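You operate a simulated robot arm through the tools that you are given. There is no shell and no other tool. Be economical: measure what you need, move in short steps, check, and stop when the job is done.

The job below is to be done with a simulated two-armed robot. You get a single attempt, and the scene is never put back.

JOB
Wipe the dust off the colour chart and put the pink pad in the upper desk drawer.
Fine: wipe with the pad and hold the chart still; shut the drawer; the chart stays where it lies; harm nothing. Set down upright: pink pad. What is to be rubbed or washed off counts as gone when no trace of it is left.
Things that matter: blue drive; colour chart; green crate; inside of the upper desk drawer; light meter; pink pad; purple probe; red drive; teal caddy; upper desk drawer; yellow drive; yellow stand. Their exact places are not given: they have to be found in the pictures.

The check looks at the end state, three seconds after you hand in, the way a careful person would. Anything else that was tipped, shoved, dropped, spilled or broken makes it a failure.

ROBOT AND FRAMES
Two 7-joint arms with two-finger parallel grippers on one trunk, on a base that drives. Base frame: it is fixed to the floor where the robot stands at the start and does not move with it; the origin is under the middle of the robot, x ahead of it, y to its left, z up. Units: m, degrees, N and s.
The left shoulder is at the start at [0.07, 0.163, 1.07], the right one opposite. Places, roughly: blue drive [3, 1.25, 0.75]; green crate [2.75, 1, 0.25]; inside of the upper desk drawer [0.6, 0.1, 0.6]; light meter [2.75, 1, 0.75]; purple probe [3, 0.75, 0.75]; red drive [2.75, 1.25, 0.75]; teal caddy [2.75, 1.25, 0.75]; upper desk drawer [0.5, 0.1, 0.6]; yellow drive [2.75, 1.25, 0.75]; yellow stand [2.75, 0.75, 0.75]. Payload 3.43 kg a hand.
Tool frame (each hand has its own): the origin (TCP) lies between the finger pads and is the grasp point; the fingertips stand 0.034 m ahead of it; z points along the fingers, y is the line along which they close. Largest opening 0.128 m; finger width 0.024, thickness 0.012; the body of the gripper, 0.048 by 0.13 m, starts 0.096 m behind the TCP.
Orientation is told as [roll, pitch, yaw] about the base's x, y, z axes, in that order, counted from this pose: with the fingers straight down and closing along the base's y, the tool's x points along the base's -x, its y along +y and its z along -z.

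CONTROLS
- The arms move only by the tool jog_arm. It takes "left_commands", "right_commands" or both (then of equal length, played together; a hand with none holds still); each is a list that holds one entry, the list of rows, each a list of 7 numbers: the finger opening in m, from 0 to 0.128, then the shift along the base's x, y, z in m, then the turn, a rotation vector about the base's x, y, z in degrees. In form: [[[fingers, tx, ty, tz, wx, wy, wz], ...]]. A call has 1 to 20 rows; each row is the pose to reach, as a shift and turn from the pose commanded when the call began. A row lasts 0.2 s, in which the tool goes at most 0.05 m and 8.6 degrees; a call with a longer step from one row to the next is refused whole, and so is a gripper value outside its range. Where a pose cannot be reached the arm comes as near as it can. A force on the tool above 60 N (or 10 N above the force at the start of the call, whichever is more), or a blocked arm, ends the call early, and 0.2 s more pass. Each finger travels about 0.153 m/s and halts on what it meets, pressing with about 28 N; the grip force reading is that of the motor and also rises with nothing between the fingers. The clock runs only during rows and for 0.2 s after the last one: add rows that repeat a pose to give the fingers time. The reply holds the time, the measured pose of the TCP, the force on the tool along the base axes, the opening and the grip force, in the units named above and with some noise, with the torque about the TCP (base axes, N m) and any sound that the robot's microphone picked up.
- Cameras (640 x 400 px; columns grow to the right, rows downward): "scene" is now at [0.1189, 0.0341, 1.2715]; the picture's right is [0.43, -0.90, -0.00], its down [-0.70, -0.34, -0.63] and it looks along [0.56, 0.27, -0.78] (base axes); focal length 214 px, centre (320, 200). "left" rides on the left gripper at [0.076, 0.011, -0.16] in its tool frame; the picture's right is [-0.15, 0.99, 0.00], its down [-0.88, -0.13, -0.46] and it looks along [-0.45, -0.07, 0.89] (tool axes); focal length 234 px, centre (320, 200). "right" rides on the right gripper at [0.076, -0.011, -0.16] in its tool frame; the picture's right is [0.15, 0.99, 0.00], its down [-0.88, 0.13, -0.46] and it looks along [-0.45, 0.07, 0.89] (tool axes); focal length 234 px, centre (320, 200).
- capture(camera): a new picture of that camera. The clock stands still meanwhile.
- lift_body(by): slides the trunk up (or, below 0, down) by that many m; the arms and the scene camera ride with it, the base frame stays. It gives what a move gives, with no picture.
- roll_base(legs): drives the robot by 1 to 6 legs, each [ahead, left, turn to the left] in m, m and degrees, along the robot's own axes; the way and the turn of a leg run together, so that a leg with both is an arc; at most 1.5 m and 180 degrees a leg. The arms and the cameras ride along, it lands a little off, and it stops where it bumps. It gives what a move gives.
- head_to(pan, tilt): turns the head with the scene camera to pan (to the left, within 86 degrees either way) and tilt (down, from -29 to 69), counted from straight ahead of the robot. It gives what a move gives.
- point_at(camera, pixels): for up to 12 pixels [column, row] of the newest picture of that camera ("zoom" is the newest enlarged one), the place [x, y, z] in the base frame of the surface seen there, good to about 0.002 m. The clock stands still meanwhile.
- inspect(camera, box): a new picture of the part [left, top, right, bottom] of that camera's present view, enlarged. The clock stands still meanwhile.
- hand_in(): hands the job in; it is judged then, once.

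Keep the steps short. Do not move on a guess: measure, check each grasp and each placing, and mend mistakes. In all there are 80 turns and 62 pictures (those below and enlarged ones count). Leave the grippers open and the arms clear of the work at the hand-in unless told otherwise, and finish with a single line.

The tools are called after ">>>" as a command line: name --argument value ..., lists and objects as JSON in quotes. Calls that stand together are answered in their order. jog_arm: Moves the arms, as the interface text tells. Its arguments: {"type":"object","properties":{"left_commands":{"type":"array","items":{"type":"array","items":{"type":"array","items":{"type":"number"}}}},"right_commands":{"type":"array","items":{"type":"array","items":{"type":"array","items":{"type":"number"}}}}},"required":[]} The other tools are called the same way: lift_body (by) slides the trunk up or down; roll_base (legs) drives the base; head_to (pan, tilt) turns the head that bears the scene camera; capture (camera) takes a picture; point_at (camera, pixels) gives the place of the surface under pixels of a picture; inspect (camera, box) takes an enlarged picture of a part of a camera's view; hand_in () hands the job in.

At the start:

```text
t: 0.0
left_tcp_pos: [0.6072, 0.4317, 1.0885]
left_orientation: [-0.1, 0.0, 0.0]
left_wrist_force: [-0.4, -0.5, -0.5]
left_ft_torque: [0.0, 0.01, 0.01]
left_gripper_width: 0.1279
left_finger_force: 0.1
right_tcp_pos: [0.7184, -0.0681, 1.0674]
right_orientation: [0.0, -0.1, 0.0]
right_wrist_force: [-0.2, 0.5, -0.5]
right_ft_torque: [0.0, 0.02, 0.02]
right_gripper_width: 0.1278
right_finger_force: 0.1
trunk travel left (down, up): [-0.55, 0.39]
robot x, y, heading: [0.0027, 0.0015, 0.1]
head pan, tilt: [25.8, 51.3]
```

scene: 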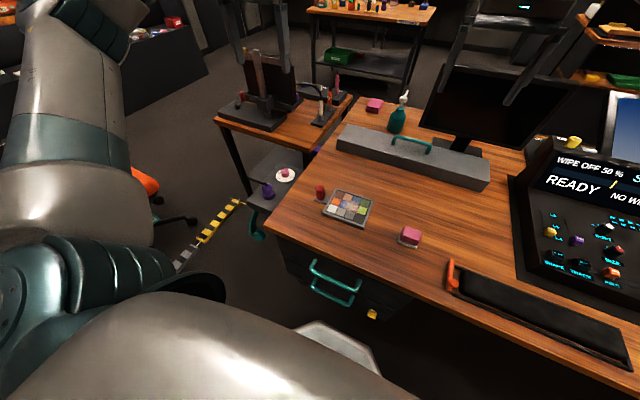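
right: 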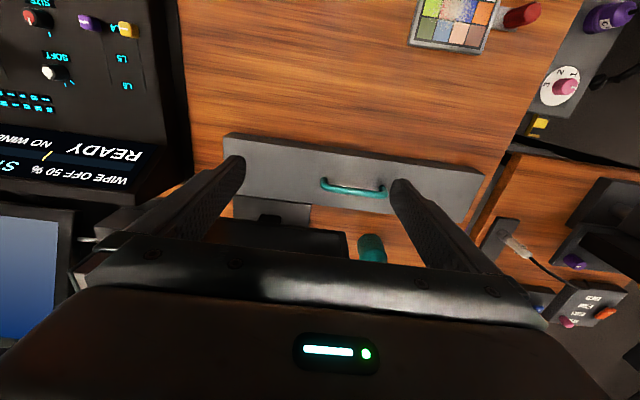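
left: 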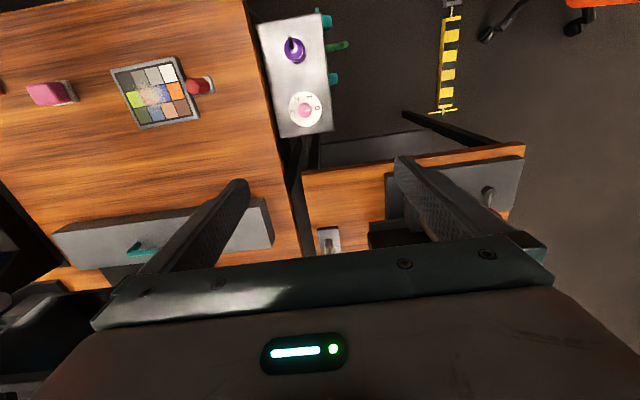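

I see the chart at about (348,207), a pink pad at (410,236), another pink thing at (374,105), and the drawer handles at (335,275). I'll enlarge and measure them.

>>> inspect --camera "scene" --box '[260, 160, 460, 330]'

>>> point_at --camera "scene" --pixels '[[348, 207], [410, 236], [410, 244], [374, 105], [320, 192], [330, 270], [330, 292], [373, 314], [300, 200], [450, 280]]'

>>> inspect --camera "left" --box '[0, 40, 230, 140]'

```text
2.35 times, centred on (360, 245) of scene
```

zoom: 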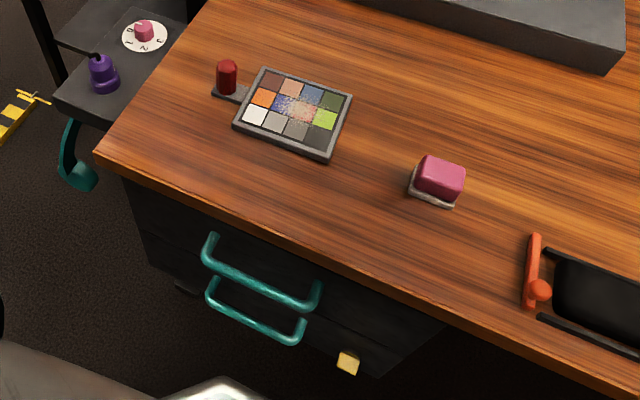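

```text
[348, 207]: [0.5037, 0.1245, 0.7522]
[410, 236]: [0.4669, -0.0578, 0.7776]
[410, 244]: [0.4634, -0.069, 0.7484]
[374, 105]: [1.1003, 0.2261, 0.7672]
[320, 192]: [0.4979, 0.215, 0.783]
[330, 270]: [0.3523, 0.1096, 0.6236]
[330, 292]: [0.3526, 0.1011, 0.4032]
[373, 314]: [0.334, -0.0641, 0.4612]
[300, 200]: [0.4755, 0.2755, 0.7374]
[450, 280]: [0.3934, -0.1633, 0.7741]
```

```text
2.78 times, centred on (115, 90) of left
```

zoom: 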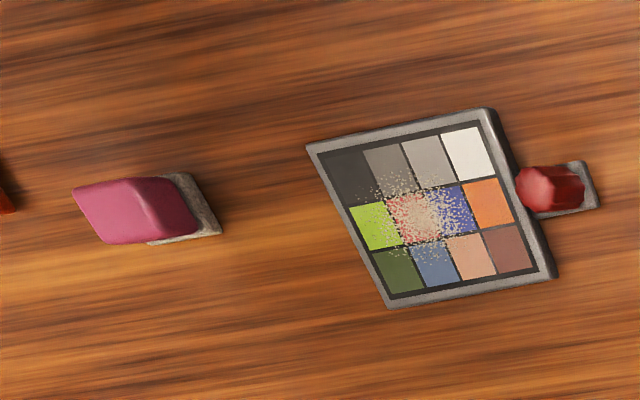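

The pad near the chart has a pale felt sole; the chart has a red knob at its left end. Next I look at the second pink thing, the drawer with its yellow item, and measure the pad and chart corners.

>>> point_at --camera "zoom" --pixels '[[312, 148], [490, 112], [552, 274], [390, 302], [530, 205], [588, 168], [596, 205], [550, 182], [80, 195], [165, 182], [105, 240], [215, 232]]'

>>> inspect --camera "scene" --box '[340, 70, 440, 132]'

>>> inspect --camera "scene" --box '[250, 220, 410, 340]'

```text
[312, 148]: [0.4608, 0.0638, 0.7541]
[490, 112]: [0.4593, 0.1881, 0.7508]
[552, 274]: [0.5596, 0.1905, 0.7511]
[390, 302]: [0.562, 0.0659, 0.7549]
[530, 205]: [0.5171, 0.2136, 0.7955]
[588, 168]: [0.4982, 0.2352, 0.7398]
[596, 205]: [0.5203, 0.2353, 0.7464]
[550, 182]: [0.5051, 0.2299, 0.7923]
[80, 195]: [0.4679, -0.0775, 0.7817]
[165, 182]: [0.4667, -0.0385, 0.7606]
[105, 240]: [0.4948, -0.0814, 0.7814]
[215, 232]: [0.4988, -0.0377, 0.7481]
```

```text
6.40 times, centred on (390, 101) of scene
```

zoom: 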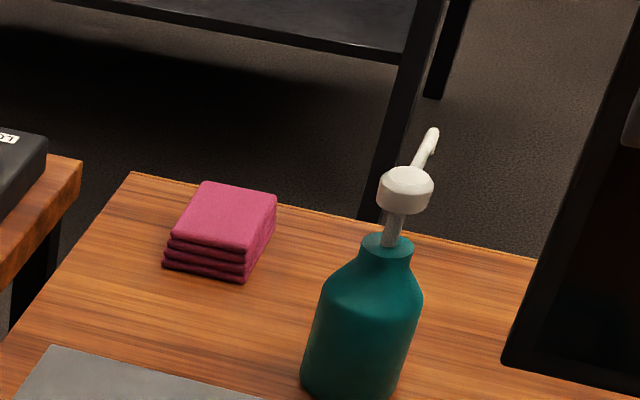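

```text
3.33 times, centred on (330, 280) of scene
```

zoom: 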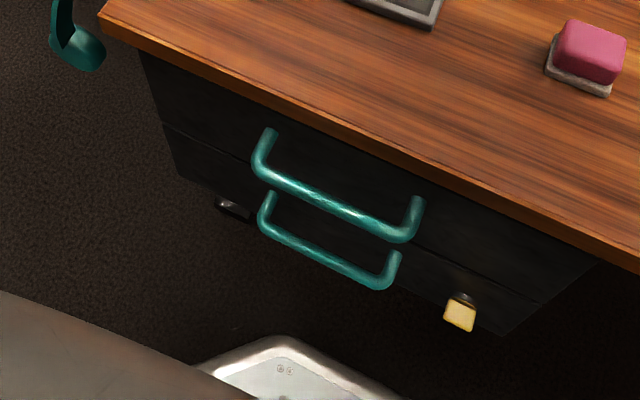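

The second pink thing is a folded cloth, so the felt-soled block is the pad. The plan: the left hand holds the red knob, the right hand wipes with the pad. I bring both hands above their targets, turned so the gripper bodies stay narrow towards each other.

>>> jog_arm --right_commands '[[[0.128, -0.02, 0.001, -0.01, 0, 0, 7.5], [0.128, -0.04, 0.002, -0.02, 0, 0, 15], [0.128, -0.06, 0.003, -0.03, 0, 0, 22.5], [0.128, -0.08, 0.004, -0.04, 0, 0, 30], [0.128, -0.1, 0.005, -0.05, 0, 0, 37.5], [0.128, -0.12, 0.006, -0.06, 0, 0, 45], [0.128, -0.14, 0.007, -0.07, 0, 0, 52.5], [0.128, -0.16, 0.008, -0.08, 0, 0, 60], [0.128, -0.18, 0.009, -0.09, 0, 0, 67.5], [0.128, -0.2, 0.01, -0.1, 0, 0, 75], [0.128, -0.22, 0.01, -0.11, 0, 0, 82.5], [0.128, -0.237, 0.01, -0.117, 0, 0, 90]]]' --left_commands '[[[0.128, -0.008, -0.018, -0.0115, 0, 0, -7.5], [0.128, -0.016, -0.036, -0.023, 0, 0, -15], [0.128, -0.024, -0.054, -0.0345, 0, 0, -22.5], [0.128, -0.032, -0.072, -0.046, 0, 0, -30], [0.128, -0.04, -0.09, -0.0575, 0, 0, -37.5], [0.128, -0.048, -0.108, -0.069, 0, 0, -45], [0.128, -0.056, -0.126, -0.0805, 0, 0, -52.5], [0.128, -0.064, -0.144, -0.092, 0, 0, -60], [0.128, -0.072, -0.162, -0.1035, 0, 0, -67.5], [0.128, -0.08, -0.18, -0.115, 0, 0, -75], [0.128, -0.09, -0.198, -0.1265, 0, 0, -82.5], [0.128, -0.097, -0.212, -0.138, 0, 0, -90]]]'

>>> capture --camera "right"

>>> capture --camera "left"

```text
t: 2.6
left_tcp_pos: [0.5092, 0.2177, 0.9488]
left_orientation: [0.0, -0.1, -90.0]
left_wrist_force: [0.2, 0.1, 0.5]
left_ft_torque: [0.01, -0.01, -0.01]
left_gripper_width: 0.1278
left_finger_force: 0.0
right_tcp_pos: [0.4739, -0.0596, 0.9515]
right_orientation: [0.0, 0.0, 89.9]
right_wrist_force: [0.3, -0.9, 0.3]
right_ft_torque: [0.02, 0.0, 0.0]
right_gripper_width: 0.1283
right_finger_force: 0.1
right hand out of reach, approached as far as the arm can: row 12
trunk travel left (down, up): [-0.55, 0.39]
robot x, y, heading: [-0.0008, 0.001, -0.0]
head pan, tilt: [25.8, 51.3]
```

```text
54 pictures are left
```

right: 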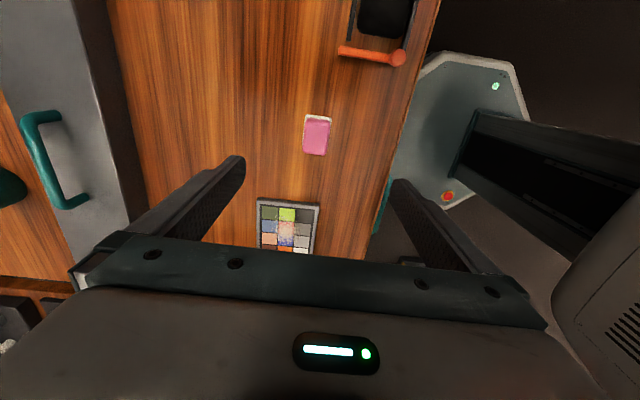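

```text
53 pictures are left
```

left: 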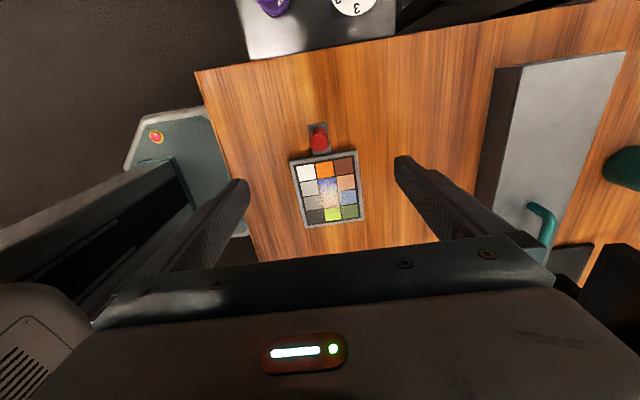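

The right arm was cramped at its last row. Before correcting, I measure the pad (317,135) and knob (318,140).

>>> point_at --camera "right" --pixels '[[306, 120], [330, 121], [326, 153], [306, 152], [317, 138], [304, 117], [332, 118], [290, 160]]'

>>> point_at --camera "left" --pixels '[[311, 140], [327, 140], [319, 148], [319, 129], [311, 126], [327, 126], [319, 140], [319, 165], [335, 190]]'

>>> roll_base --legs '[[-0.12, 0, 0]]'

```text
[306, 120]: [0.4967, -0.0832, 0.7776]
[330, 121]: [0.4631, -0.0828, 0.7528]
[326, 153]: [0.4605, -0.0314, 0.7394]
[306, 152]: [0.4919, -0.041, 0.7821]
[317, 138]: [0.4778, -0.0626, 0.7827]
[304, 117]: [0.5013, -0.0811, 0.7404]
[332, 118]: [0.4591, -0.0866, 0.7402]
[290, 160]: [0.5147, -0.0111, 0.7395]
```

```text
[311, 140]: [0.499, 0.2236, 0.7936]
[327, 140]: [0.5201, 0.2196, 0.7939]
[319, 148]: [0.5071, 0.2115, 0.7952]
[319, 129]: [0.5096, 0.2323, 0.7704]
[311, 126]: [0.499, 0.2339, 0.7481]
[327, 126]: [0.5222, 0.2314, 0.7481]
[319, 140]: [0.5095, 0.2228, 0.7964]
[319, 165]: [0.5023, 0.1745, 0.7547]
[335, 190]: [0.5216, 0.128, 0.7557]
```

```text
t: 3.8
left_tcp_pos: [0.3884, 0.2185, 0.9494]
left_orientation: [0.0, 0.0, -90.0]
left_wrist_force: [-1.2, -0.3, -0.1]
left_ft_torque: [0.03, -0.02, 0.01]
left_gripper_width: 0.1279
left_finger_force: 0.0
right_tcp_pos: [0.3526, -0.0605, 0.952]
right_orientation: [-0.1, 0.1, 89.8]
right_wrist_force: [0.1, 0.0, 0.7]
right_ft_torque: [0.01, -0.03, -0.01]
right_gripper_width: 0.1279
right_finger_force: 0.0
trunk travel left (down, up): [-0.55, 0.39]
robot x, y, heading: [-0.1195, 0.001, -0.0]
head pan, tilt: [25.8, 51.3]
```

Pad centre is (0.480, -0.059), top 0.782, felt up to about 0.752; knob centre is (0.5095, 0.222), top 0.796. I move both hands above them and look at the reading.

>>> jog_arm --right_commands '[[[0.1, 0.04, 0.0005, -0.02, 0, 0, 0], [0.1, 0.08, 0.001, -0.045, 0, 0, 0], [0.1, 0.11, 0.0015, -0.07, 0, 0, 0], [0.1, 0.1275, 0.0015, -0.092, 0, 0, 0], [0.1, 0.1275, 0.0015, -0.092, 0, 0, 0]]]' --left_commands '[[[0.1, 0.04, 0.001, -0.02, 0, 0, 0], [0.1, 0.08, 0.002, -0.04, 0, 0, 0], [0.1, 0.11, 0.0035, -0.06, 0, 0, 0], [0.1, 0.121, 0.0035, -0.08, 0, 0, 0], [0.1, 0.121, 0.0035, -0.08, 0, 0, 0]]]'

```text
t: 5.0
left_tcp_pos: [0.5119, 0.2223, 0.87]
left_orientation: [0.0, -0.1, -90.0]
left_wrist_force: [0.0, 0.8, 0.2]
left_ft_torque: [0.0, -0.01, 0.01]
left_gripper_width: 0.1002
left_finger_force: 0.0
right_tcp_pos: [0.3738, -0.0548, 0.8919]
right_orientation: [-2.4, 0.8, 86.2]
right_wrist_force: [0.4, -0.6, -0.7]
right_ft_torque: [0.01, -0.02, -0.01]
right_gripper_width: 0.1001
right_finger_force: 0.0
right hand out of reach, approached as far as the arm can: row 1, 2, 3, 4, 5
trunk travel left (down, up): [-0.55, 0.39]
robot x, y, heading: [-0.1172, -0.0008, 0.0]
head pan, tilt: [25.8, 51.3]
```

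The right arm cannot hold yaw 90 so far inward. I change plan: right hand closes along y (yaw 0), and the left hand leans out towards +y by 30° to leave room. I turn both in place while high.

>>> jog_arm --right_commands '[[[0.1, 0, 0, 0, 0, 0, -7.5], [0.1, 0, 0, 0, 0, 0, -15], [0.1, 0, 0, 0, 0, 0, -22.5], [0.1, 0, 0, 0, 0, 0, -30], [0.1, 0, 0, 0, 0, 0, -37.5], [0.1, 0, 0, 0, 0, 0, -45], [0.1, 0, 0, 0, 0, 0, -52.5], [0.1, 0, 0, 0, 0, 0, -60], [0.1, 0, 0, 0, 0, 0, -67.5], [0.1, 0, 0, 0, 0, 0, -75], [0.1, 0, 0, 0, 0, 0, -82.5], [0.1, 0, 0, 0, 0, 0, -90]]]' --left_commands '[[[0.1, 0, 0, 0, -3, 0, 0], [0.1, 0, 0, 0, -6, 0, 0], [0.1, 0, 0, 0, -9, 0, 0], [0.1, 0, 0, 0, -12, 0, 0], [0.1, 0, 0, 0, -15, 0, 0], [0.1, 0, 0, 0, -18, 0, 0], [0.1, 0, 0, 0, -21, 0, 0], [0.1, 0, 0, 0, -24, 0, 0], [0.1, 0, 0, 0, -27, 0, 0], [0.1, 0, 0, 0, -30, 0, 0], [0.1, 0, 0, 0, -30, 0, 0], [0.1, 0, 0, 0, -30, 0, 0]]]'

```text
t: 7.6
left_tcp_pos: [0.5105, 0.2226, 0.8693]
left_orientation: [0.0, -30.0, -90.0]
left_wrist_force: [0.4, 0.7, 0.0]
left_ft_torque: [0.02, 0.0, 0.03]
left_gripper_width: 0.1
left_finger_force: 0.1
right_tcp_pos: [0.3732, -0.0481, 0.8902]
right_orientation: [-2.3, 0.7, -3.8]
right_wrist_force: [-0.5, 0.1, 0.9]
right_ft_torque: [0.0, -0.03, 0.02]
right_gripper_width: 0.1
right_finger_force: 0.0
trunk travel left (down, up): [-0.55, 0.39]
robot x, y, heading: [-0.1194, 0.0007, -0.0]
head pan, tilt: [25.8, 51.3]
```

Commands count from the reached pose. I straighten the right hand, go above the pad and look.

>>> jog_arm --right_commands '[[[0.1, 0.04, -0.004, -0.01, 0.8, -0.2, 1.3], [0.1, 0.08, -0.008, -0.02, 1.6, -0.5, 2.6], [0.1, 0.107, -0.01, -0.03, 2.3, -0.7, 3.8], [0.1, 0.107, -0.01, -0.03, 2.3, -0.7, 3.8]]]'

>>> capture --camera "right"

>>> capture --camera "left"

```text
t: 8.6
left_tcp_pos: [0.5088, 0.2214, 0.8699]
left_orientation: [-0.1, -30.0, -90.0]
left_wrist_force: [-0.3, 0.1, -0.7]
left_ft_torque: [-0.02, -0.01, -0.03]
left_gripper_width: 0.1001
left_finger_force: 0.1
right_tcp_pos: [0.4791, -0.0599, 0.8596]
right_orientation: [0.0, 0.1, 0.1]
right_wrist_force: [-0.5, 0.5, 0.8]
right_ft_torque: [0.0, -0.04, 0.0]
right_gripper_width: 0.0999
right_finger_force: 0.2
trunk travel left (down, up): [-0.55, 0.39]
robot x, y, heading: [-0.1181, 0.0023, -0.1]
head pan, tilt: [25.8, 51.3]
```

```text
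52 pictures are left
```

right: 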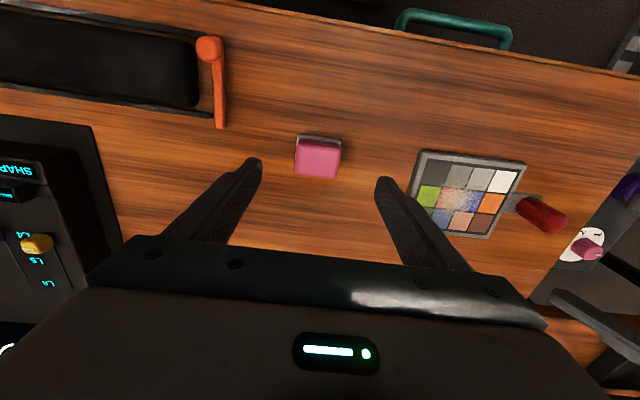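

```text
51 pictures are left
```

left: 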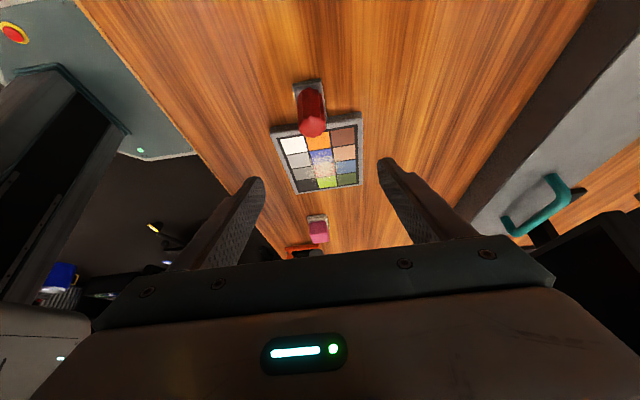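

I measure the pad's outline and the knob once more from these views.

>>> point_at --camera "right" --pixels '[[298, 141], [340, 143], [297, 173], [337, 176], [318, 155], [320, 137], [296, 136], [342, 139]]'

>>> point_at --camera "left" --pixels '[[312, 130], [300, 100], [323, 100], [310, 92], [296, 84], [322, 82], [312, 115]]'

```text
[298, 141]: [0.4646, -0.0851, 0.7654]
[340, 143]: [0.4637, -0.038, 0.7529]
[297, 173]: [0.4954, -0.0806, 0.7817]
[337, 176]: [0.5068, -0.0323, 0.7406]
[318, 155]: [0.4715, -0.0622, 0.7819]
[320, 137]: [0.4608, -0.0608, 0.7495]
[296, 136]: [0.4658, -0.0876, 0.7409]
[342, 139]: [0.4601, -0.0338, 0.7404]
```

```text
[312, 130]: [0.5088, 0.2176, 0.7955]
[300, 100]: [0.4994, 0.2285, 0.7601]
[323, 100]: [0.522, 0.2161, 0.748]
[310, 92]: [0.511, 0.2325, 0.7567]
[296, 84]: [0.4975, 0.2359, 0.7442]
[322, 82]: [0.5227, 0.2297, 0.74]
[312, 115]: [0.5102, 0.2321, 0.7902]
```

Knob and pad are well centred between the fingers. Both hands go down: left with a 6 mm shift out, right straight; no closing yet.

>>> jog_arm --right_commands '[[[0.1, 0, -0.0005, -0.025, 0, 0, 0], [0.1, 0, -0.001, -0.05, 0, 0, 0], [0.1, 0, -0.001, -0.0695, 0, 0, 0], [0.1, 0, -0.001, -0.0695, 0, 0, 0]]]' --left_commands '[[[0.08, 0, 0.003, -0.03, 0, 0, 0], [0.06, 0, 0.006, -0.06, 0, 0, 0], [0.05, 0, 0.006, -0.079, 0, 0, 0], [0.05, 0, 0.006, -0.079, 0, 0, 0]]]'

>>> capture --camera "left"

>>> capture --camera "right"

```text
t: 9.6
left_tcp_pos: [0.5117, 0.2276, 0.7904]
left_orientation: [-0.1, -30.0, -90.0]
left_wrist_force: [0.7, -0.5, 0.1]
left_ft_torque: [-0.01, 0.01, -0.02]
left_gripper_width: 0.0502
left_finger_force: 0.0
right_tcp_pos: [0.4819, -0.0597, 0.789]
right_orientation: [0.0, 0.2, 0.1]
right_wrist_force: [-0.1, -0.2, -0.5]
right_ft_torque: [-0.04, 0.0, -0.04]
right_gripper_width: 0.0999
right_finger_force: 0.1
trunk travel left (down, up): [-0.55, 0.39]
robot x, y, heading: [-0.1191, -0.001, 0.0]
head pan, tilt: [25.8, 51.3]
```

```text
50 pictures are left
```

left: 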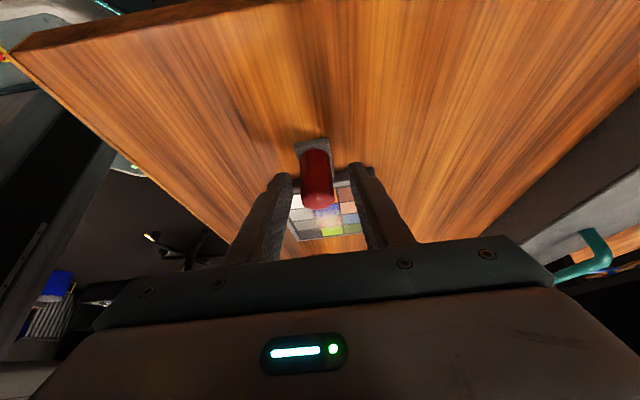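

```text
49 pictures are left
```

right: 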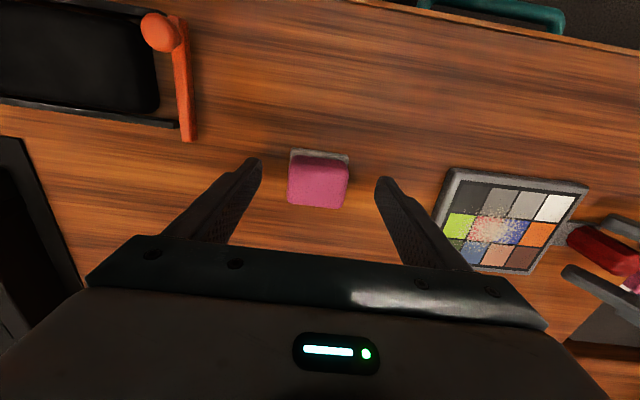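

Knob (318,180) lies between the left fingertips, and the pad (319,180) between the right ones. I close both.

>>> jog_arm --right_commands '[[[0.08, 0, 0, 0, 0, 0, 0], [0.065, 0, 0, 0, 0, 0, 0], [0.055, 0, 0, 0, 0, 0, 0], [0.045, 0, 0, 0, 0, 0, 0], [0.035, 0, 0, 0, 0, 0, 0], [0.03, 0, 0, 0, 0, 0, 0]]]' --left_commands '[[[0.04, 0, 0, 0, 0, 0, 0], [0.03, 0, 0, 0, 0, 0, 0], [0.025, 0, 0, 0, 0, 0, 0], [0.02, 0, 0, 0, 0, 0, 0], [0.015, 0, 0, 0, 0, 0, 0], [0.01, 0, 0, 0, 0, 0, 0]]]'

>>> capture --camera "right"

```text
t: 11.0
left_tcp_pos: [0.5123, 0.2273, 0.7914]
left_orientation: [-0.1, -30.0, -90.0]
left_wrist_force: [-0.4, -0.1, 1.6]
left_ft_torque: [0.02, -0.11, 0.02]
left_gripper_width: 0.0246
left_finger_force: 27.9
right_tcp_pos: [0.482, -0.0595, 0.7891]
right_orientation: [-0.1, 0.2, 0.2]
right_wrist_force: [-0.3, 0.1, 0.1]
right_ft_torque: [0.03, -0.04, 0.01]
right_gripper_width: 0.0468
right_finger_force: 28.1
trunk travel left (down, up): [-0.55, 0.39]
robot x, y, heading: [-0.1156, -0.0002, 0.2]
head pan, tilt: [25.8, 51.3]
```

```text
48 pictures are left
```

right: 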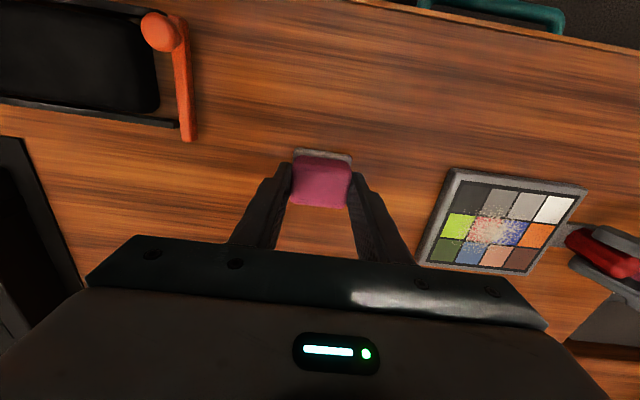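

Both are gripped (0.0246 and 0.0468). I lift the pad and measure the dust bounds on the chart.

>>> jog_arm --right_commands '[[[0.03, 0, 0, 0.02, 0, 0, 0], [0.03, 0, 0, 0.05, 0, 0, 0], [0.03, 0, 0, 0.07, 0, 0, 0], [0.03, 0, 0, 0.07, 0, 0, 0]]]'

>>> inspect --camera "right" --box '[240, 120, 560, 320]'

>>> inspect --camera "scene" --box '[300, 180, 440, 268]'

```text
t: 12.0
left_tcp_pos: [0.5105, 0.2274, 0.7912]
left_orientation: [0.0, -30.0, -90.1]
left_wrist_force: [-0.6, -0.1, 1.8]
left_ft_torque: [-0.08, -0.13, -0.03]
left_gripper_width: 0.0244
left_finger_force: 28.3
right_tcp_pos: [0.4793, -0.0585, 0.8619]
right_orientation: [0.0, 0.2, 0.2]
right_wrist_force: [-0.1, -0.1, 0.0]
right_ft_torque: [-0.01, -0.01, 0.03]
right_gripper_width: 0.0469
right_finger_force: 28.1
trunk travel left (down, up): [-0.55, 0.39]
robot x, y, heading: [-0.1186, 0.0004, -0.1]
head pan, tilt: [25.8, 51.3]
```

```text
2.00 times, centred on (400, 220) of right
```

zoom: 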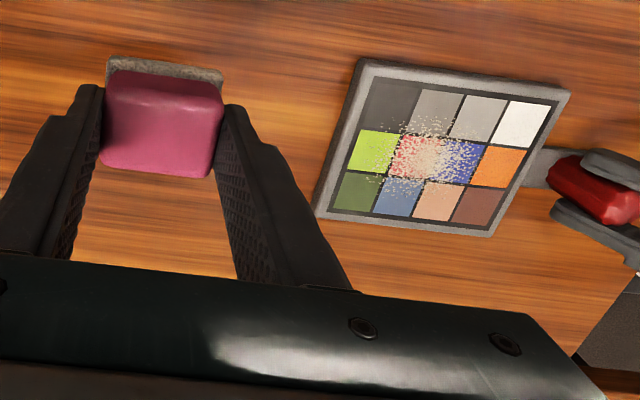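

```text
4.55 times, centred on (370, 224) of scene
```

zoom: 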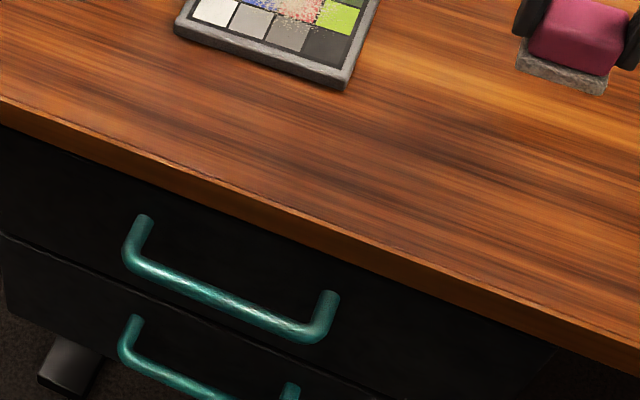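

Dust spans about x 0.485–0.54, y 0.085–0.165. I carry the pad over the chart's middle and stop 1 cm above.

>>> jog_arm --right_commands '[[[0.03, 0.008, 0.045, 0, 0, 0, 0], [0.03, 0.016, 0.09, 0, 0, 0, 0], [0.03, 0.024, 0.135, 0, 0, 0, 0], [0.03, 0.0325, 0.174, 0, 0, 0, 0], [0.03, 0.0325, 0.174, -0.025, 0, 0, 0], [0.03, 0.0325, 0.174, -0.045, 0, 0, 0], [0.03, 0.0325, 0.174, -0.045, 0, 0, 0]]]'

>>> capture --camera "left"

>>> capture --camera "right"

```text
t: 13.6
left_tcp_pos: [0.5097, 0.2281, 0.7911]
left_orientation: [0.0, -30.0, -90.0]
left_wrist_force: [0.1, -0.1, 0.4]
left_ft_torque: [0.05, -0.01, -0.02]
left_gripper_width: 0.0246
left_finger_force: 28.4
right_tcp_pos: [0.514, 0.1139, 0.8163]
right_orientation: [0.0, 0.1, 0.1]
right_wrist_force: [-1.2, -0.5, 0.1]
right_ft_torque: [-0.04, 0.03, -0.01]
right_gripper_width: 0.0469
right_finger_force: 28.1
trunk travel left (down, up): [-0.55, 0.39]
robot x, y, heading: [-0.1223, -0.0051, 0.1]
head pan, tilt: [25.8, 51.3]
```

```text
45 pictures are left
```

left: 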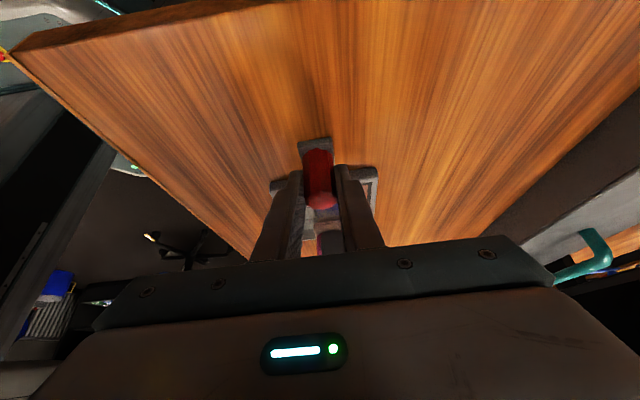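

```text
44 pictures are left
```

right: 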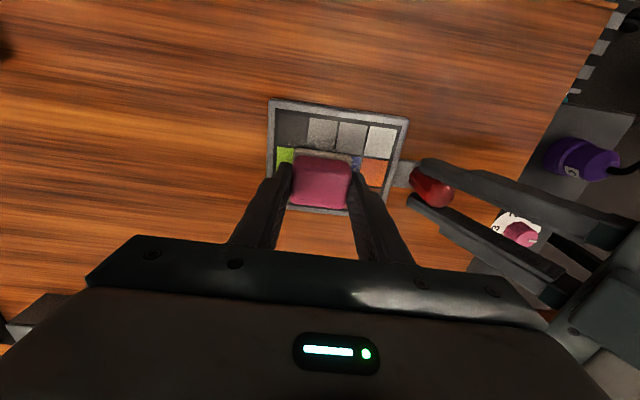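

The pad hovers over the chart. I lower it in small steps until it presses lightly.

>>> jog_arm --right_commands '[[[0.03, 0, 0, -0.005, 0, 0, 0], [0.03, 0, 0, -0.008, 0, 0, 0], [0.03, 0, 0, -0.01, 0, 0, 0], [0.03, 0, 0, -0.012, 0, 0, 0], [0.03, 0, 0, -0.012, 0, 0, 0]]]'

```text
t: 14.8
left_tcp_pos: [0.5115, 0.2273, 0.791]
left_orientation: [-0.2, -30.1, -90.0]
left_wrist_force: [0.6, -0.3, -0.7]
left_ft_torque: [0.15, 0.0, 0.0]
left_gripper_width: 0.0249
left_finger_force: 28.1
right_tcp_pos: [0.5129, 0.113, 0.8034]
right_orientation: [0.0, 0.1, 0.1]
right_wrist_force: [0.2, 1.2, -0.1]
right_ft_torque: [0.03, 0.06, -0.02]
right_gripper_width: 0.0467
right_finger_force: 28.0
trunk travel left (down, up): [-0.55, 0.39]
robot x, y, heading: [-0.1241, -0.0072, -0.1]
head pan, tilt: [25.8, 51.3]
```

No contact force yet. I go on down by up to 5 mm.

>>> jog_arm --right_commands '[[[0.03, 0, 0, -0.001, 0, 0, 0], [0.03, 0, 0, -0.002, 0, 0, 0], [0.03, 0, 0, -0.003, 0, 0, 0], [0.03, 0, 0, -0.003, 0, 0, 0]]]'

```text
t: 15.8
left_tcp_pos: [0.5098, 0.2275, 0.791]
left_orientation: [0.1, -29.9, -90.0]
left_wrist_force: [3.5, 1.8, -10.5]
left_ft_torque: [0.29, -0.47, 0.16]
left_gripper_width: 0.0248
left_finger_force: 28.1
right_tcp_pos: [0.5105, 0.1131, 0.8043]
right_orientation: [0.1, 0.0, 0.1]
right_wrist_force: [-1.7, -2.4, 28.6]
right_ft_torque: [-0.06, 0.15, 0.07]
right_gripper_width: 0.0469
right_finger_force: 28.1
trunk travel left (down, up): [-0.55, 0.39]
robot x, y, heading: [-0.1194, 0.0005, -0.2]
head pan, tilt: [25.8, 51.3]
```

Contact at 28 N. I ease off by about 1 mm and wipe in lanes across the dust.

>>> jog_arm --right_commands '[[[0.03, 0, 0, 0.001, 0, 0, 0], [0.03, -0.01, -0.008, 0.001, 0, 0, 0], [0.03, -0.02, -0.015, 0.001, 0, 0, 0], [0.03, 0, -0.015, 0.001, 0, 0, 0], [0.03, 0.02, -0.015, 0.001, 0, 0, 0], [0.03, 0.02, 0, 0.001, 0, 0, 0], [0.03, 0, 0, 0.001, 0, 0, 0], [0.03, -0.02, 0, 0.001, 0, 0, 0], [0.03, -0.02, 0.015, 0.001, 0, 0, 0], [0.03, 0, 0.015, 0.001, 0, 0, 0], [0.03, 0.02, 0.015, 0.001, 0, 0, 0], [0.03, 0.02, 0.03, 0.001, 0, 0, 0], [0.03, 0, 0.03, 0.001, 0, 0, 0], [0.03, -0.02, 0.03, 0.001, 0, 0, 0], [0.03, -0.02, 0.042, 0.001, 0, 0, 0], [0.03, 0, 0.042, 0.001, 0, 0, 0], [0.03, 0.02, 0.042, 0.001, 0, 0, 0], [0.03, 0.01, 0.025, 0.001, 0, 0, 0], [0.03, 0, 0.01, 0.001, 0, 0, 0], [0.03, 0, 0, 0.001, 0, 0, 0]]]'

```text
t: 20.0
left_tcp_pos: [0.5106, 0.2259, 0.7928]
left_orientation: [0.2, -30.1, -90.1]
left_wrist_force: [1.4, -0.8, 16.0]
left_ft_torque: [-0.34, 0.09, 0.05]
left_gripper_width: 0.0243
left_finger_force: 28.2
right_tcp_pos: [0.5117, 0.114, 0.802]
right_orientation: [0.0, 0.1, 0.0]
right_wrist_force: [0.1, 1.9, 3.1]
right_ft_torque: [0.07, -0.05, 0.01]
right_gripper_width: 0.047
right_finger_force: 27.8
trunk travel left (down, up): [-0.55, 0.39]
robot x, y, heading: [-0.1215, 0.0003, 0.1]
head pan, tilt: [25.8, 51.3]
```

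The force is now light. I lift the pad and move it away towards -y to see the chart.

>>> jog_arm --right_commands '[[[0.03, 0, 0, 0.03, 0, 0, 0], [0.03, 0, -0.03, 0.06, 0, 0, 0], [0.03, 0, -0.075, 0.06, 0, 0, 0], [0.03, 0, -0.12, 0.06, 0, 0, 0], [0.03, 0, -0.12, 0.06, 0, 0, 0]]]'

>>> inspect --camera "right" --box '[320, 80, 640, 280]'

```text
t: 21.2
left_tcp_pos: [0.5097, 0.2276, 0.7922]
left_orientation: [0.1, -30.0, -90.1]
left_wrist_force: [3.1, -0.2, 19.8]
left_ft_torque: [0.08, 0.06, -0.07]
left_gripper_width: 0.0243
left_finger_force: 28.2
right_tcp_pos: [0.5133, -0.007, 0.861]
right_orientation: [0.0, 0.1, 0.1]
right_wrist_force: [0.1, -0.7, -0.4]
right_ft_torque: [-0.01, -0.01, -0.03]
right_gripper_width: 0.047
right_finger_force: 28.5
trunk travel left (down, up): [-0.55, 0.39]
robot x, y, heading: [-0.1192, -0.0009, 0.1]
head pan, tilt: [25.8, 51.3]
```

```text
2.00 times, centred on (480, 180) of right
```

zoom: 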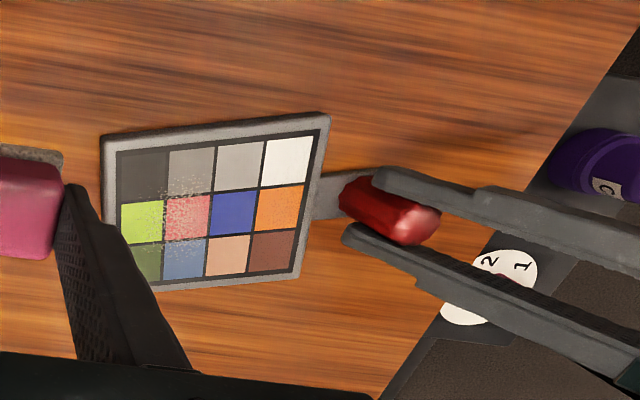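

Dust remains near the green/red cells. I check that the chart lies flat where it was.

>>> point_at --camera "zoom" --pixels '[[106, 141], [326, 120], [300, 280], [140, 290], [160, 190], [205, 220], [140, 215], [250, 210], [330, 190], [430, 222], [60, 165]]'

```text
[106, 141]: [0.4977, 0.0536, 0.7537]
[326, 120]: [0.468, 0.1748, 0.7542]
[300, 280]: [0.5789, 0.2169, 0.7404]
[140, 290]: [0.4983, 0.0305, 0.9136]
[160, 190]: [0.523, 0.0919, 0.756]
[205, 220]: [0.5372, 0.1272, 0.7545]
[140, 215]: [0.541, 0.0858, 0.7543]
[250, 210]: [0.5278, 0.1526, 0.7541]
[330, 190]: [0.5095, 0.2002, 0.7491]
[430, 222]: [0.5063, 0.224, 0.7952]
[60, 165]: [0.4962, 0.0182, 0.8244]
```

The chart has pivoted about 14° round the knob in the fingers. I turn it back by turning the left hand -14° about the vertical through the knob, then look.

>>> jog_arm --left_commands '[[[0.01, 0.0003, 0, 0.0005, 0, 0, -3.5], [0.01, 0.0006, 0, 0.001, 0, 0, -7], [0.01, 0.001, 0, 0.001, 0, 0, -10.5], [0.01, 0.0013, 0, 0.001, 0, 0, -14], [0.01, 0.0013, 0, 0.001, 0, 0, -14]]]'

>>> inspect --camera "right" --box '[320, 80, 640, 280]'

```text
t: 22.4
left_tcp_pos: [0.5109, 0.2271, 0.791]
left_orientation: [-0.1, -29.9, -103.9]
left_wrist_force: [-2.1, 0.7, 7.7]
left_ft_torque: [0.1, 0.0, 0.01]
left_gripper_width: 0.0243
left_finger_force: 28.0
right_tcp_pos: [0.5127, -0.0058, 0.8607]
right_orientation: [-0.1, 0.1, 0.1]
right_wrist_force: [1.2, -0.5, -0.9]
right_ft_torque: [-0.05, 0.01, -0.04]
right_gripper_width: 0.0469
right_finger_force: 28.5
trunk travel left (down, up): [-0.55, 0.39]
robot x, y, heading: [-0.1169, -0.0023, -0.0]
head pan, tilt: [25.8, 51.3]
```

```text
2.00 times, centred on (480, 180) of right
```

zoom: 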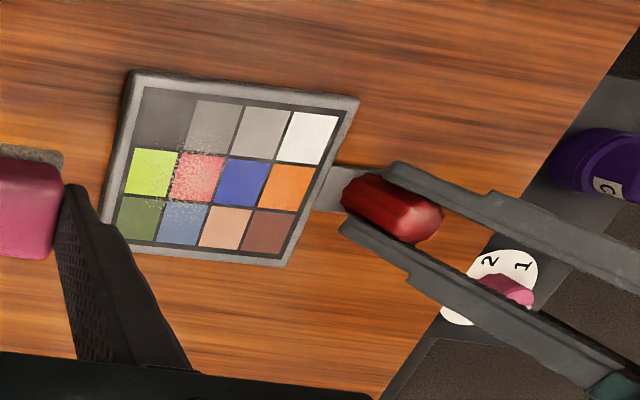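

The chart turned back with the hand. I measure its corners.

>>> point_at --camera "zoom" --pixels '[[132, 74], [357, 99], [286, 265], [102, 222], [345, 185], [440, 220], [146, 90], [339, 115], [280, 252]]'

```text
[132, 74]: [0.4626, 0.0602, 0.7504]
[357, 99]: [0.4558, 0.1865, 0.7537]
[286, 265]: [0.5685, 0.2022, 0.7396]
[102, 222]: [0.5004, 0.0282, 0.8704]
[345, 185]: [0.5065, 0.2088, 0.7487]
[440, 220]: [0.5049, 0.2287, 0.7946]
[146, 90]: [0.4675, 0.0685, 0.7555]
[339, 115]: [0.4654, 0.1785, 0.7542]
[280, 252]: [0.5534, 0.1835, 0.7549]
```

The chart is within about 2° of its old place. Now I wipe the rest with strokes only along y (towards and away from the knob), in three lanes, lifting between lanes.

>>> jog_arm --right_commands '[[[0.03, -0.006, 0.045, -0.01, 0, 0, 0], [0.03, -0.012, 0.088, -0.03, 0, 0, 0], [0.03, -0.018, 0.0915, -0.055, 0, 0, 0], [0.03, -0.018, 0.0915, -0.0605, 0, 0, 0], [0.03, -0.018, 0.11, -0.0605, 0, 0, 0], [0.03, -0.018, 0.1315, -0.0605, 0, 0, 0], [0.03, -0.018, 0.11, -0.0605, 0, 0, 0], [0.03, -0.018, 0.0915, -0.0605, 0, 0, 0], [0.03, 0, 0.0915, -0.055, 0, 0, 0], [0.03, 0, 0.0915, -0.0605, 0, 0, 0], [0.03, 0, 0.11, -0.0605, 0, 0, 0], [0.03, 0, 0.1315, -0.0605, 0, 0, 0], [0.03, 0, 0.11, -0.0605, 0, 0, 0], [0.03, 0, 0.0915, -0.0605, 0, 0, 0], [0.03, 0.018, 0.0915, -0.055, 0, 0, 0], [0.03, 0.018, 0.0915, -0.0605, 0, 0, 0], [0.03, 0.018, 0.11, -0.0605, 0, 0, 0], [0.03, 0.018, 0.1315, -0.0605, 0, 0, 0], [0.03, 0.018, 0.0915, -0.0605, 0, 0, 0], [0.03, 0.018, 0.08, -0.04, 0, 0, 0]]]'

>>> jog_arm --right_commands '[[[0.03, -0.01, -0.04, 0.02, 0, 0, 0], [0.03, -0.018, -0.08, 0.04, 0, 0, 0], [0.03, -0.018, -0.08, 0.04, 0, 0, 0]]]'

>>> inspect --camera "right" --box '[320, 80, 640, 280]'

```text
t: 26.6
left_tcp_pos: [0.5117, 0.2277, 0.7932]
left_orientation: [0.0, -30.0, -104.0]
left_wrist_force: [-1.0, 0.4, 4.5]
left_ft_torque: [-0.04, 0.04, 0.05]
left_gripper_width: 0.0245
left_finger_force: 28.1
right_tcp_pos: [0.5303, 0.0735, 0.8221]
right_orientation: [0.0, 0.2, 0.2]
right_wrist_force: [-1.0, -0.6, -0.5]
right_ft_torque: [0.02, -0.01, -0.01]
right_gripper_width: 0.047
right_finger_force: 28.4
trunk travel left (down, up): [-0.55, 0.39]
robot x, y, heading: [-0.1223, -0.0003, 0.0]
head pan, tilt: [25.8, 51.3]
```

```text
t: 27.4
left_tcp_pos: [0.5117, 0.2281, 0.7916]
left_orientation: [0.0, -30.0, -104.0]
left_wrist_force: [0.0, -0.1, 1.8]
left_ft_torque: [-0.32, 0.01, -0.07]
left_gripper_width: 0.0244
left_finger_force: 28.0
right_tcp_pos: [0.5139, -0.0061, 0.8626]
right_orientation: [0.0, 0.2, 0.1]
right_wrist_force: [-0.2, -0.3, 0.2]
right_ft_torque: [-0.01, 0.02, -0.02]
right_gripper_width: 0.0469
right_finger_force: 27.8
trunk travel left (down, up): [-0.55, 0.39]
robot x, y, heading: [-0.1194, 0.0015, 0.2]
head pan, tilt: [25.8, 51.3]
```

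```text
2.00 times, centred on (480, 180) of right
```

zoom: 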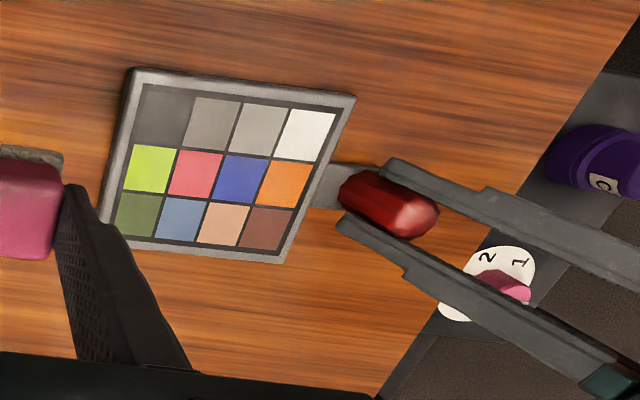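

The chart looks clean. I enlarge it more and measure its corners against the start.

>>> inspect --camera "right" --box '[365, 105, 505, 215]'

>>> point_at --camera "zoom" --pixels '[[88, 42], [555, 100], [408, 436], [136, 72], [520, 122], [395, 412], [555, 250]]'

```text
3.64 times, centred on (435, 160) of right
```

zoom: 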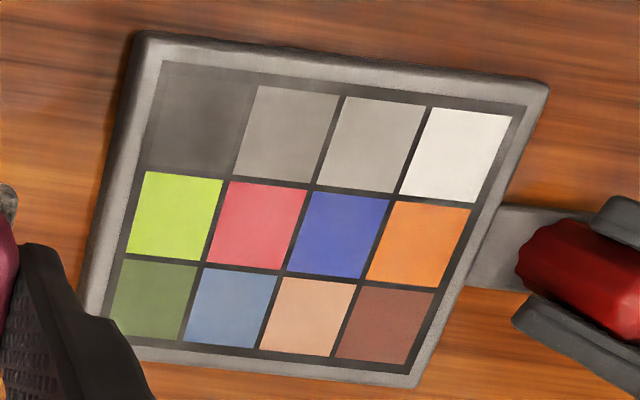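

```text
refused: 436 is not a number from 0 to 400
```

No dust is left. Now the corners, by this enlarged picture.

>>> point_at --camera "zoom" --pixels '[[140, 36], [545, 84], [412, 385], [162, 62], [527, 108], [410, 362], [118, 335], [525, 245], [148, 42], [538, 92]]'

```text
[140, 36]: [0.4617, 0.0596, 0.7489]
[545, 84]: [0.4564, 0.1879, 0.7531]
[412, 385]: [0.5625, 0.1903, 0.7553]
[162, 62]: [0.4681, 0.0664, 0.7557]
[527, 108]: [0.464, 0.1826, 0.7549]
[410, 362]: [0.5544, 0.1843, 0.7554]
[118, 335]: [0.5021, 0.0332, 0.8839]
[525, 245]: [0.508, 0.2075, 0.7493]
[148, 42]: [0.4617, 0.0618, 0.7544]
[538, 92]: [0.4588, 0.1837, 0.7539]
```

The chart is within about 2 mm and 0.5° of its first place, flat and clean. I open the left fingers and draw back along their axis.

>>> jog_arm --left_commands '[[[0.035, 0, 0, 0, 0, 0, 0], [0.05, 0, 0, 0, 0, 0, 0], [0.06, 0, 0, 0, 0, 0, 0], [0.06, 0.004, 0.016, 0.029, 0, 0, 0], [0.06, 0.008, 0.032, 0.058, 0, 0, 0], [0.06, 0.014, 0.055, 0.095, 0, 0, 0], [0.06, 0.014, 0.08, 0.13, 0, 0, 0]]]'

>>> inspect --camera "right" --box '[320, 80, 640, 280]'

```text
t: 29.0
left_tcp_pos: [0.5234, 0.3086, 0.9214]
left_orientation: [0.0, -30.0, -104.0]
left_wrist_force: [-0.4, -0.3, 0.8]
left_ft_torque: [-0.03, -0.04, -0.01]
left_gripper_width: 0.0601
left_finger_force: 0.0
right_tcp_pos: [0.5137, -0.0061, 0.863]
right_orientation: [-0.1, 0.1, 0.1]
right_wrist_force: [0.0, 0.8, 0.3]
right_ft_torque: [0.01, 0.01, 0.03]
right_gripper_width: 0.0469
right_finger_force: 27.7
trunk travel left (down, up): [-0.55, 0.39]
robot x, y, heading: [-0.1214, -0.0007, 0.0]
head pan, tilt: [25.8, 51.3]
```

```text
2.00 times, centred on (480, 180) of right
```

zoom: 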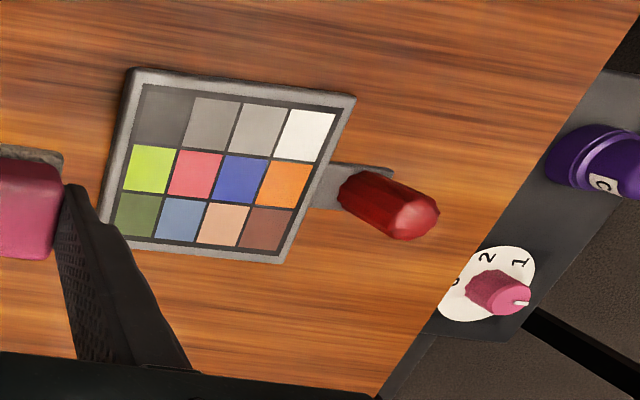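

The knob is free and the chart unmoved. Now I back off 0.25 m and turn the head to look at the drawers and the base.

>>> roll_base --legs '[[-0.25, 0, 0]]'

>>> head_to --pan 10 --tilt 50

>>> capture --camera "scene"

```text
t: 30.9
left_tcp_pos: [0.2733, 0.3099, 0.9222]
left_orientation: [0.0, -30.0, -103.7]
left_wrist_force: [-0.4, 0.5, 0.1]
left_ft_torque: [0.01, -0.02, 0.01]
left_gripper_width: 0.06
left_finger_force: 0.0
right_tcp_pos: [0.2648, -0.0051, 0.8634]
right_orientation: [-0.1, 0.0, 0.3]
right_wrist_force: [0.4, 0.8, 0.2]
right_ft_torque: [-0.02, -0.03, -0.02]
right_gripper_width: 0.0468
right_finger_force: 28.2
trunk travel left (down, up): [-0.55, 0.39]
robot x, y, heading: [-0.3678, -0.001, -0.1]
head pan, tilt: [25.8, 51.3]
```

```text
t: 31.6
left_tcp_pos: [0.2736, 0.3095, 0.9214]
left_orientation: [-0.1, -30.0, -103.7]
left_wrist_force: [0.5, -0.3, 0.5]
left_ft_torque: [0.01, 0.03, 0.01]
left_gripper_width: 0.06
left_finger_force: 0.1
right_tcp_pos: [0.2668, -0.0041, 0.8615]
right_orientation: [0.0, 0.2, 0.2]
right_wrist_force: [-0.7, 0.2, -1.6]
right_ft_torque: [0.01, -0.01, -0.02]
right_gripper_width: 0.0471
right_finger_force: 27.7
trunk travel left (down, up): [-0.55, 0.39]
robot x, y, heading: [-0.3706, 0.0002, 0.2]
head pan, tilt: [10.0, 50.0]
```

```text
38 pictures are left
```

scene: 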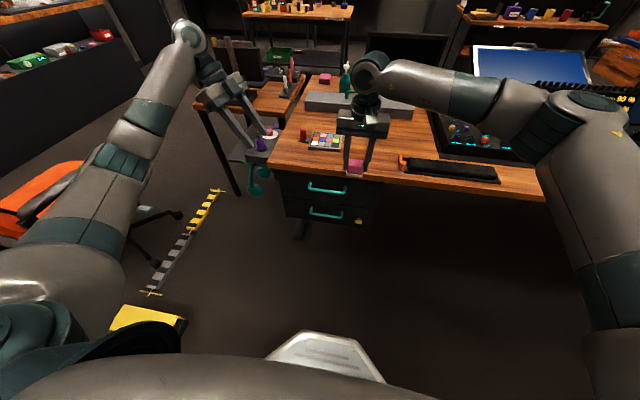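

Now the drawers are visible. I enlarge them and measure the drawer fronts, handles and base edge.

>>> point_at --camera "scene" --pixels '[[327, 335], [305, 340], [150, 318], [125, 310], [110, 330], [298, 225], [265, 168]]'

>>> inspect --camera "scene" --box '[260, 120, 400, 240]'

>>> point_at --camera "zoom" --pixels '[[225, 213], [310, 230], [400, 228], [235, 305], [370, 325], [310, 190], [310, 270], [110, 180], [480, 280], [460, 340], [310, 175], [130, 290]]'

```text
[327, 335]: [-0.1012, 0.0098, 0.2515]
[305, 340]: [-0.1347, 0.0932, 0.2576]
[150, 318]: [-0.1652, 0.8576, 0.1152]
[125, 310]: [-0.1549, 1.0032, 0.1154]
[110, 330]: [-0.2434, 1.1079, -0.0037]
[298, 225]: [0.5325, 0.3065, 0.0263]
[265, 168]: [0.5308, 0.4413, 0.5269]
```

```text
3.33 times, centred on (330, 180) of scene
```

zoom: 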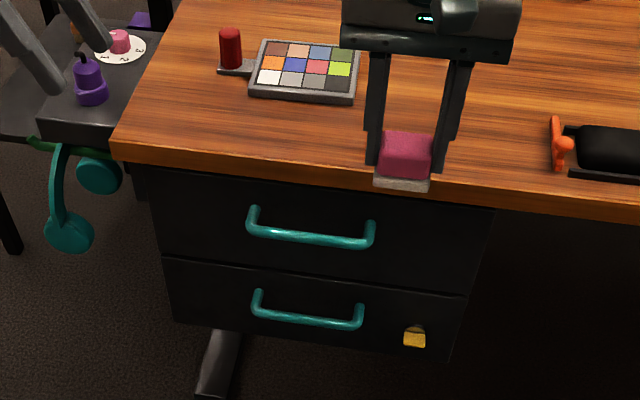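

```text
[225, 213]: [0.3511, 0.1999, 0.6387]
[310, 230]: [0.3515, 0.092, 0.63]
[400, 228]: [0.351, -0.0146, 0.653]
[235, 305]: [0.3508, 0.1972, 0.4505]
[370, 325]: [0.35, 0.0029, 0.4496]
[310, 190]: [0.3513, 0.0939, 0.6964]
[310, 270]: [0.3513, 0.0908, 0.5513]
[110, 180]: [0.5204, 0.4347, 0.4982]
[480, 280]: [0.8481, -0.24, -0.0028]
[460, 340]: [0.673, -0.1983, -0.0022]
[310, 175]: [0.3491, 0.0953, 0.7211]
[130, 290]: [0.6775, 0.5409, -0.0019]
```

The front face is at x = 0.351. I measure the upper handle bar itself.

>>> point_at --camera "zoom" --pixels '[[253, 228], [252, 212], [280, 234], [310, 238], [340, 241], [366, 244], [370, 228], [155, 200], [168, 258], [490, 215], [468, 298], [310, 256]]'

>>> inspect --camera "scene" --box '[295, 165, 365, 230]'

```text
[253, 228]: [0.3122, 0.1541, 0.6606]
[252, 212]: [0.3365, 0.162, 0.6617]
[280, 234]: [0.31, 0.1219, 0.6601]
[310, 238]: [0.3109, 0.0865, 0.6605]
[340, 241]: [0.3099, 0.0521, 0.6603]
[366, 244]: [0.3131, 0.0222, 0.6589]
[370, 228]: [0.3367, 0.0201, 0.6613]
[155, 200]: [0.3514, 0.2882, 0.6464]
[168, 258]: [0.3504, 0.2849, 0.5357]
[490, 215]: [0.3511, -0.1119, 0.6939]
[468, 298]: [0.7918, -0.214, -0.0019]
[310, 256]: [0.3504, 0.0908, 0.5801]
```

```text
6.15 times, centred on (330, 198) of scene
```

zoom: 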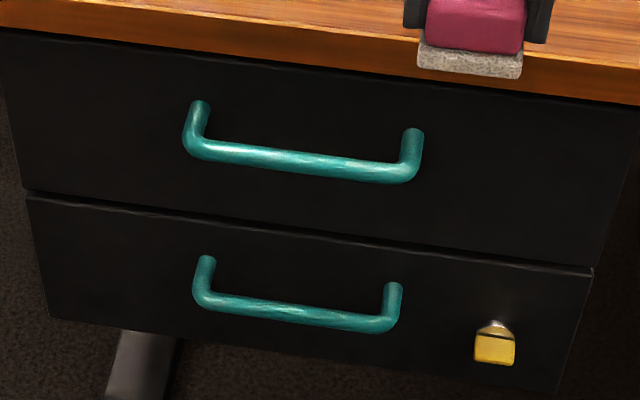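

The bar is at x 0.311, z 0.657–0.66, y 0.02–0.16, with 3 cm behind it. I turn the left hand to point forward with the fingers closing up/down, and move the pad hand aside.

>>> jog_arm --left_commands '[[[0.06, -0.008, -0.01, -0.008, 1.06, -7.58, 2.87], [0.06, -0.016, -0.02, -0.016, 2.13, -15.16, 5.73], [0.06, -0.024, -0.03, -0.024, 3.19, -22.74, 8.6], [0.06, -0.032, -0.04, -0.032, 4.26, -30.32, 11.47], [0.06, -0.04, -0.05, -0.04, 5.32, -37.9, 14.33], [0.06, -0.048, -0.06, -0.048, 6.39, -45.48, 17.2], [0.06, -0.056, -0.07, -0.056, 7.45, -53.05, 20.07], [0.06, -0.064, -0.08, -0.064, 8.52, -60.63, 22.93], [0.06, -0.072, -0.09, -0.072, 9.58, -68.21, 25.8], [0.06, -0.08, -0.1, -0.08, 10.65, -75.79, 28.67], [0.06, -0.088, -0.11, -0.09, 11.71, -83.37, 31.53], [0.06, -0.09, -0.11, -0.1, 12.78, -90.95, 34.4], [0.06, -0.09, -0.11, -0.1, 12.78, -90.95, 34.4]]]' --right_commands '[[[0.03, 0, -0.015, 0, 0, 0, 0], [0.03, 0, -0.03, 0, 0, 0, 0], [0.03, 0, -0.045, 0, 0, 0, 0], [0.03, 0, -0.06, 0, 0, 0, 0], [0.03, 0, -0.075, 0, 0, 0, 0], [0.03, 0, -0.09, 0, 0, 0, 0], [0.03, 0, -0.105, 0, 0, 0, 0], [0.03, 0, -0.12, 0, 0, 0, 0], [0.03, 0, -0.135, 0, 0, 0, 0], [0.03, 0, -0.15, 0, 0, 0, 0], [0.03, 0, -0.165, 0, 0, 0, 0], [0.03, 0, -0.18, 0, 0, 0, 0], [0.03, 0, -0.18, 0, 0, 0, 0]]]'

```text
t: 34.4
left_tcp_pos: [0.1835, 0.1996, 0.8215]
left_orientation: [90.0, -0.3, -89.9]
left_wrist_force: [-0.6, 0.2, -0.7]
left_ft_torque: [-0.05, -0.01, 0.0]
left_gripper_width: 0.0598
left_finger_force: 0.0
right_tcp_pos: [0.2653, -0.1836, 0.8632]
right_orientation: [-0.1, 0.2, 0.2]
right_wrist_force: [0.8, -0.5, -0.4]
right_ft_torque: [0.02, 0.01, -0.01]
right_gripper_width: 0.0468
right_finger_force: 28.0
trunk travel left (down, up): [-0.55, 0.39]
robot x, y, heading: [-0.3699, 0.0011, 0.3]
head pan, tilt: [10.0, 50.0]
```

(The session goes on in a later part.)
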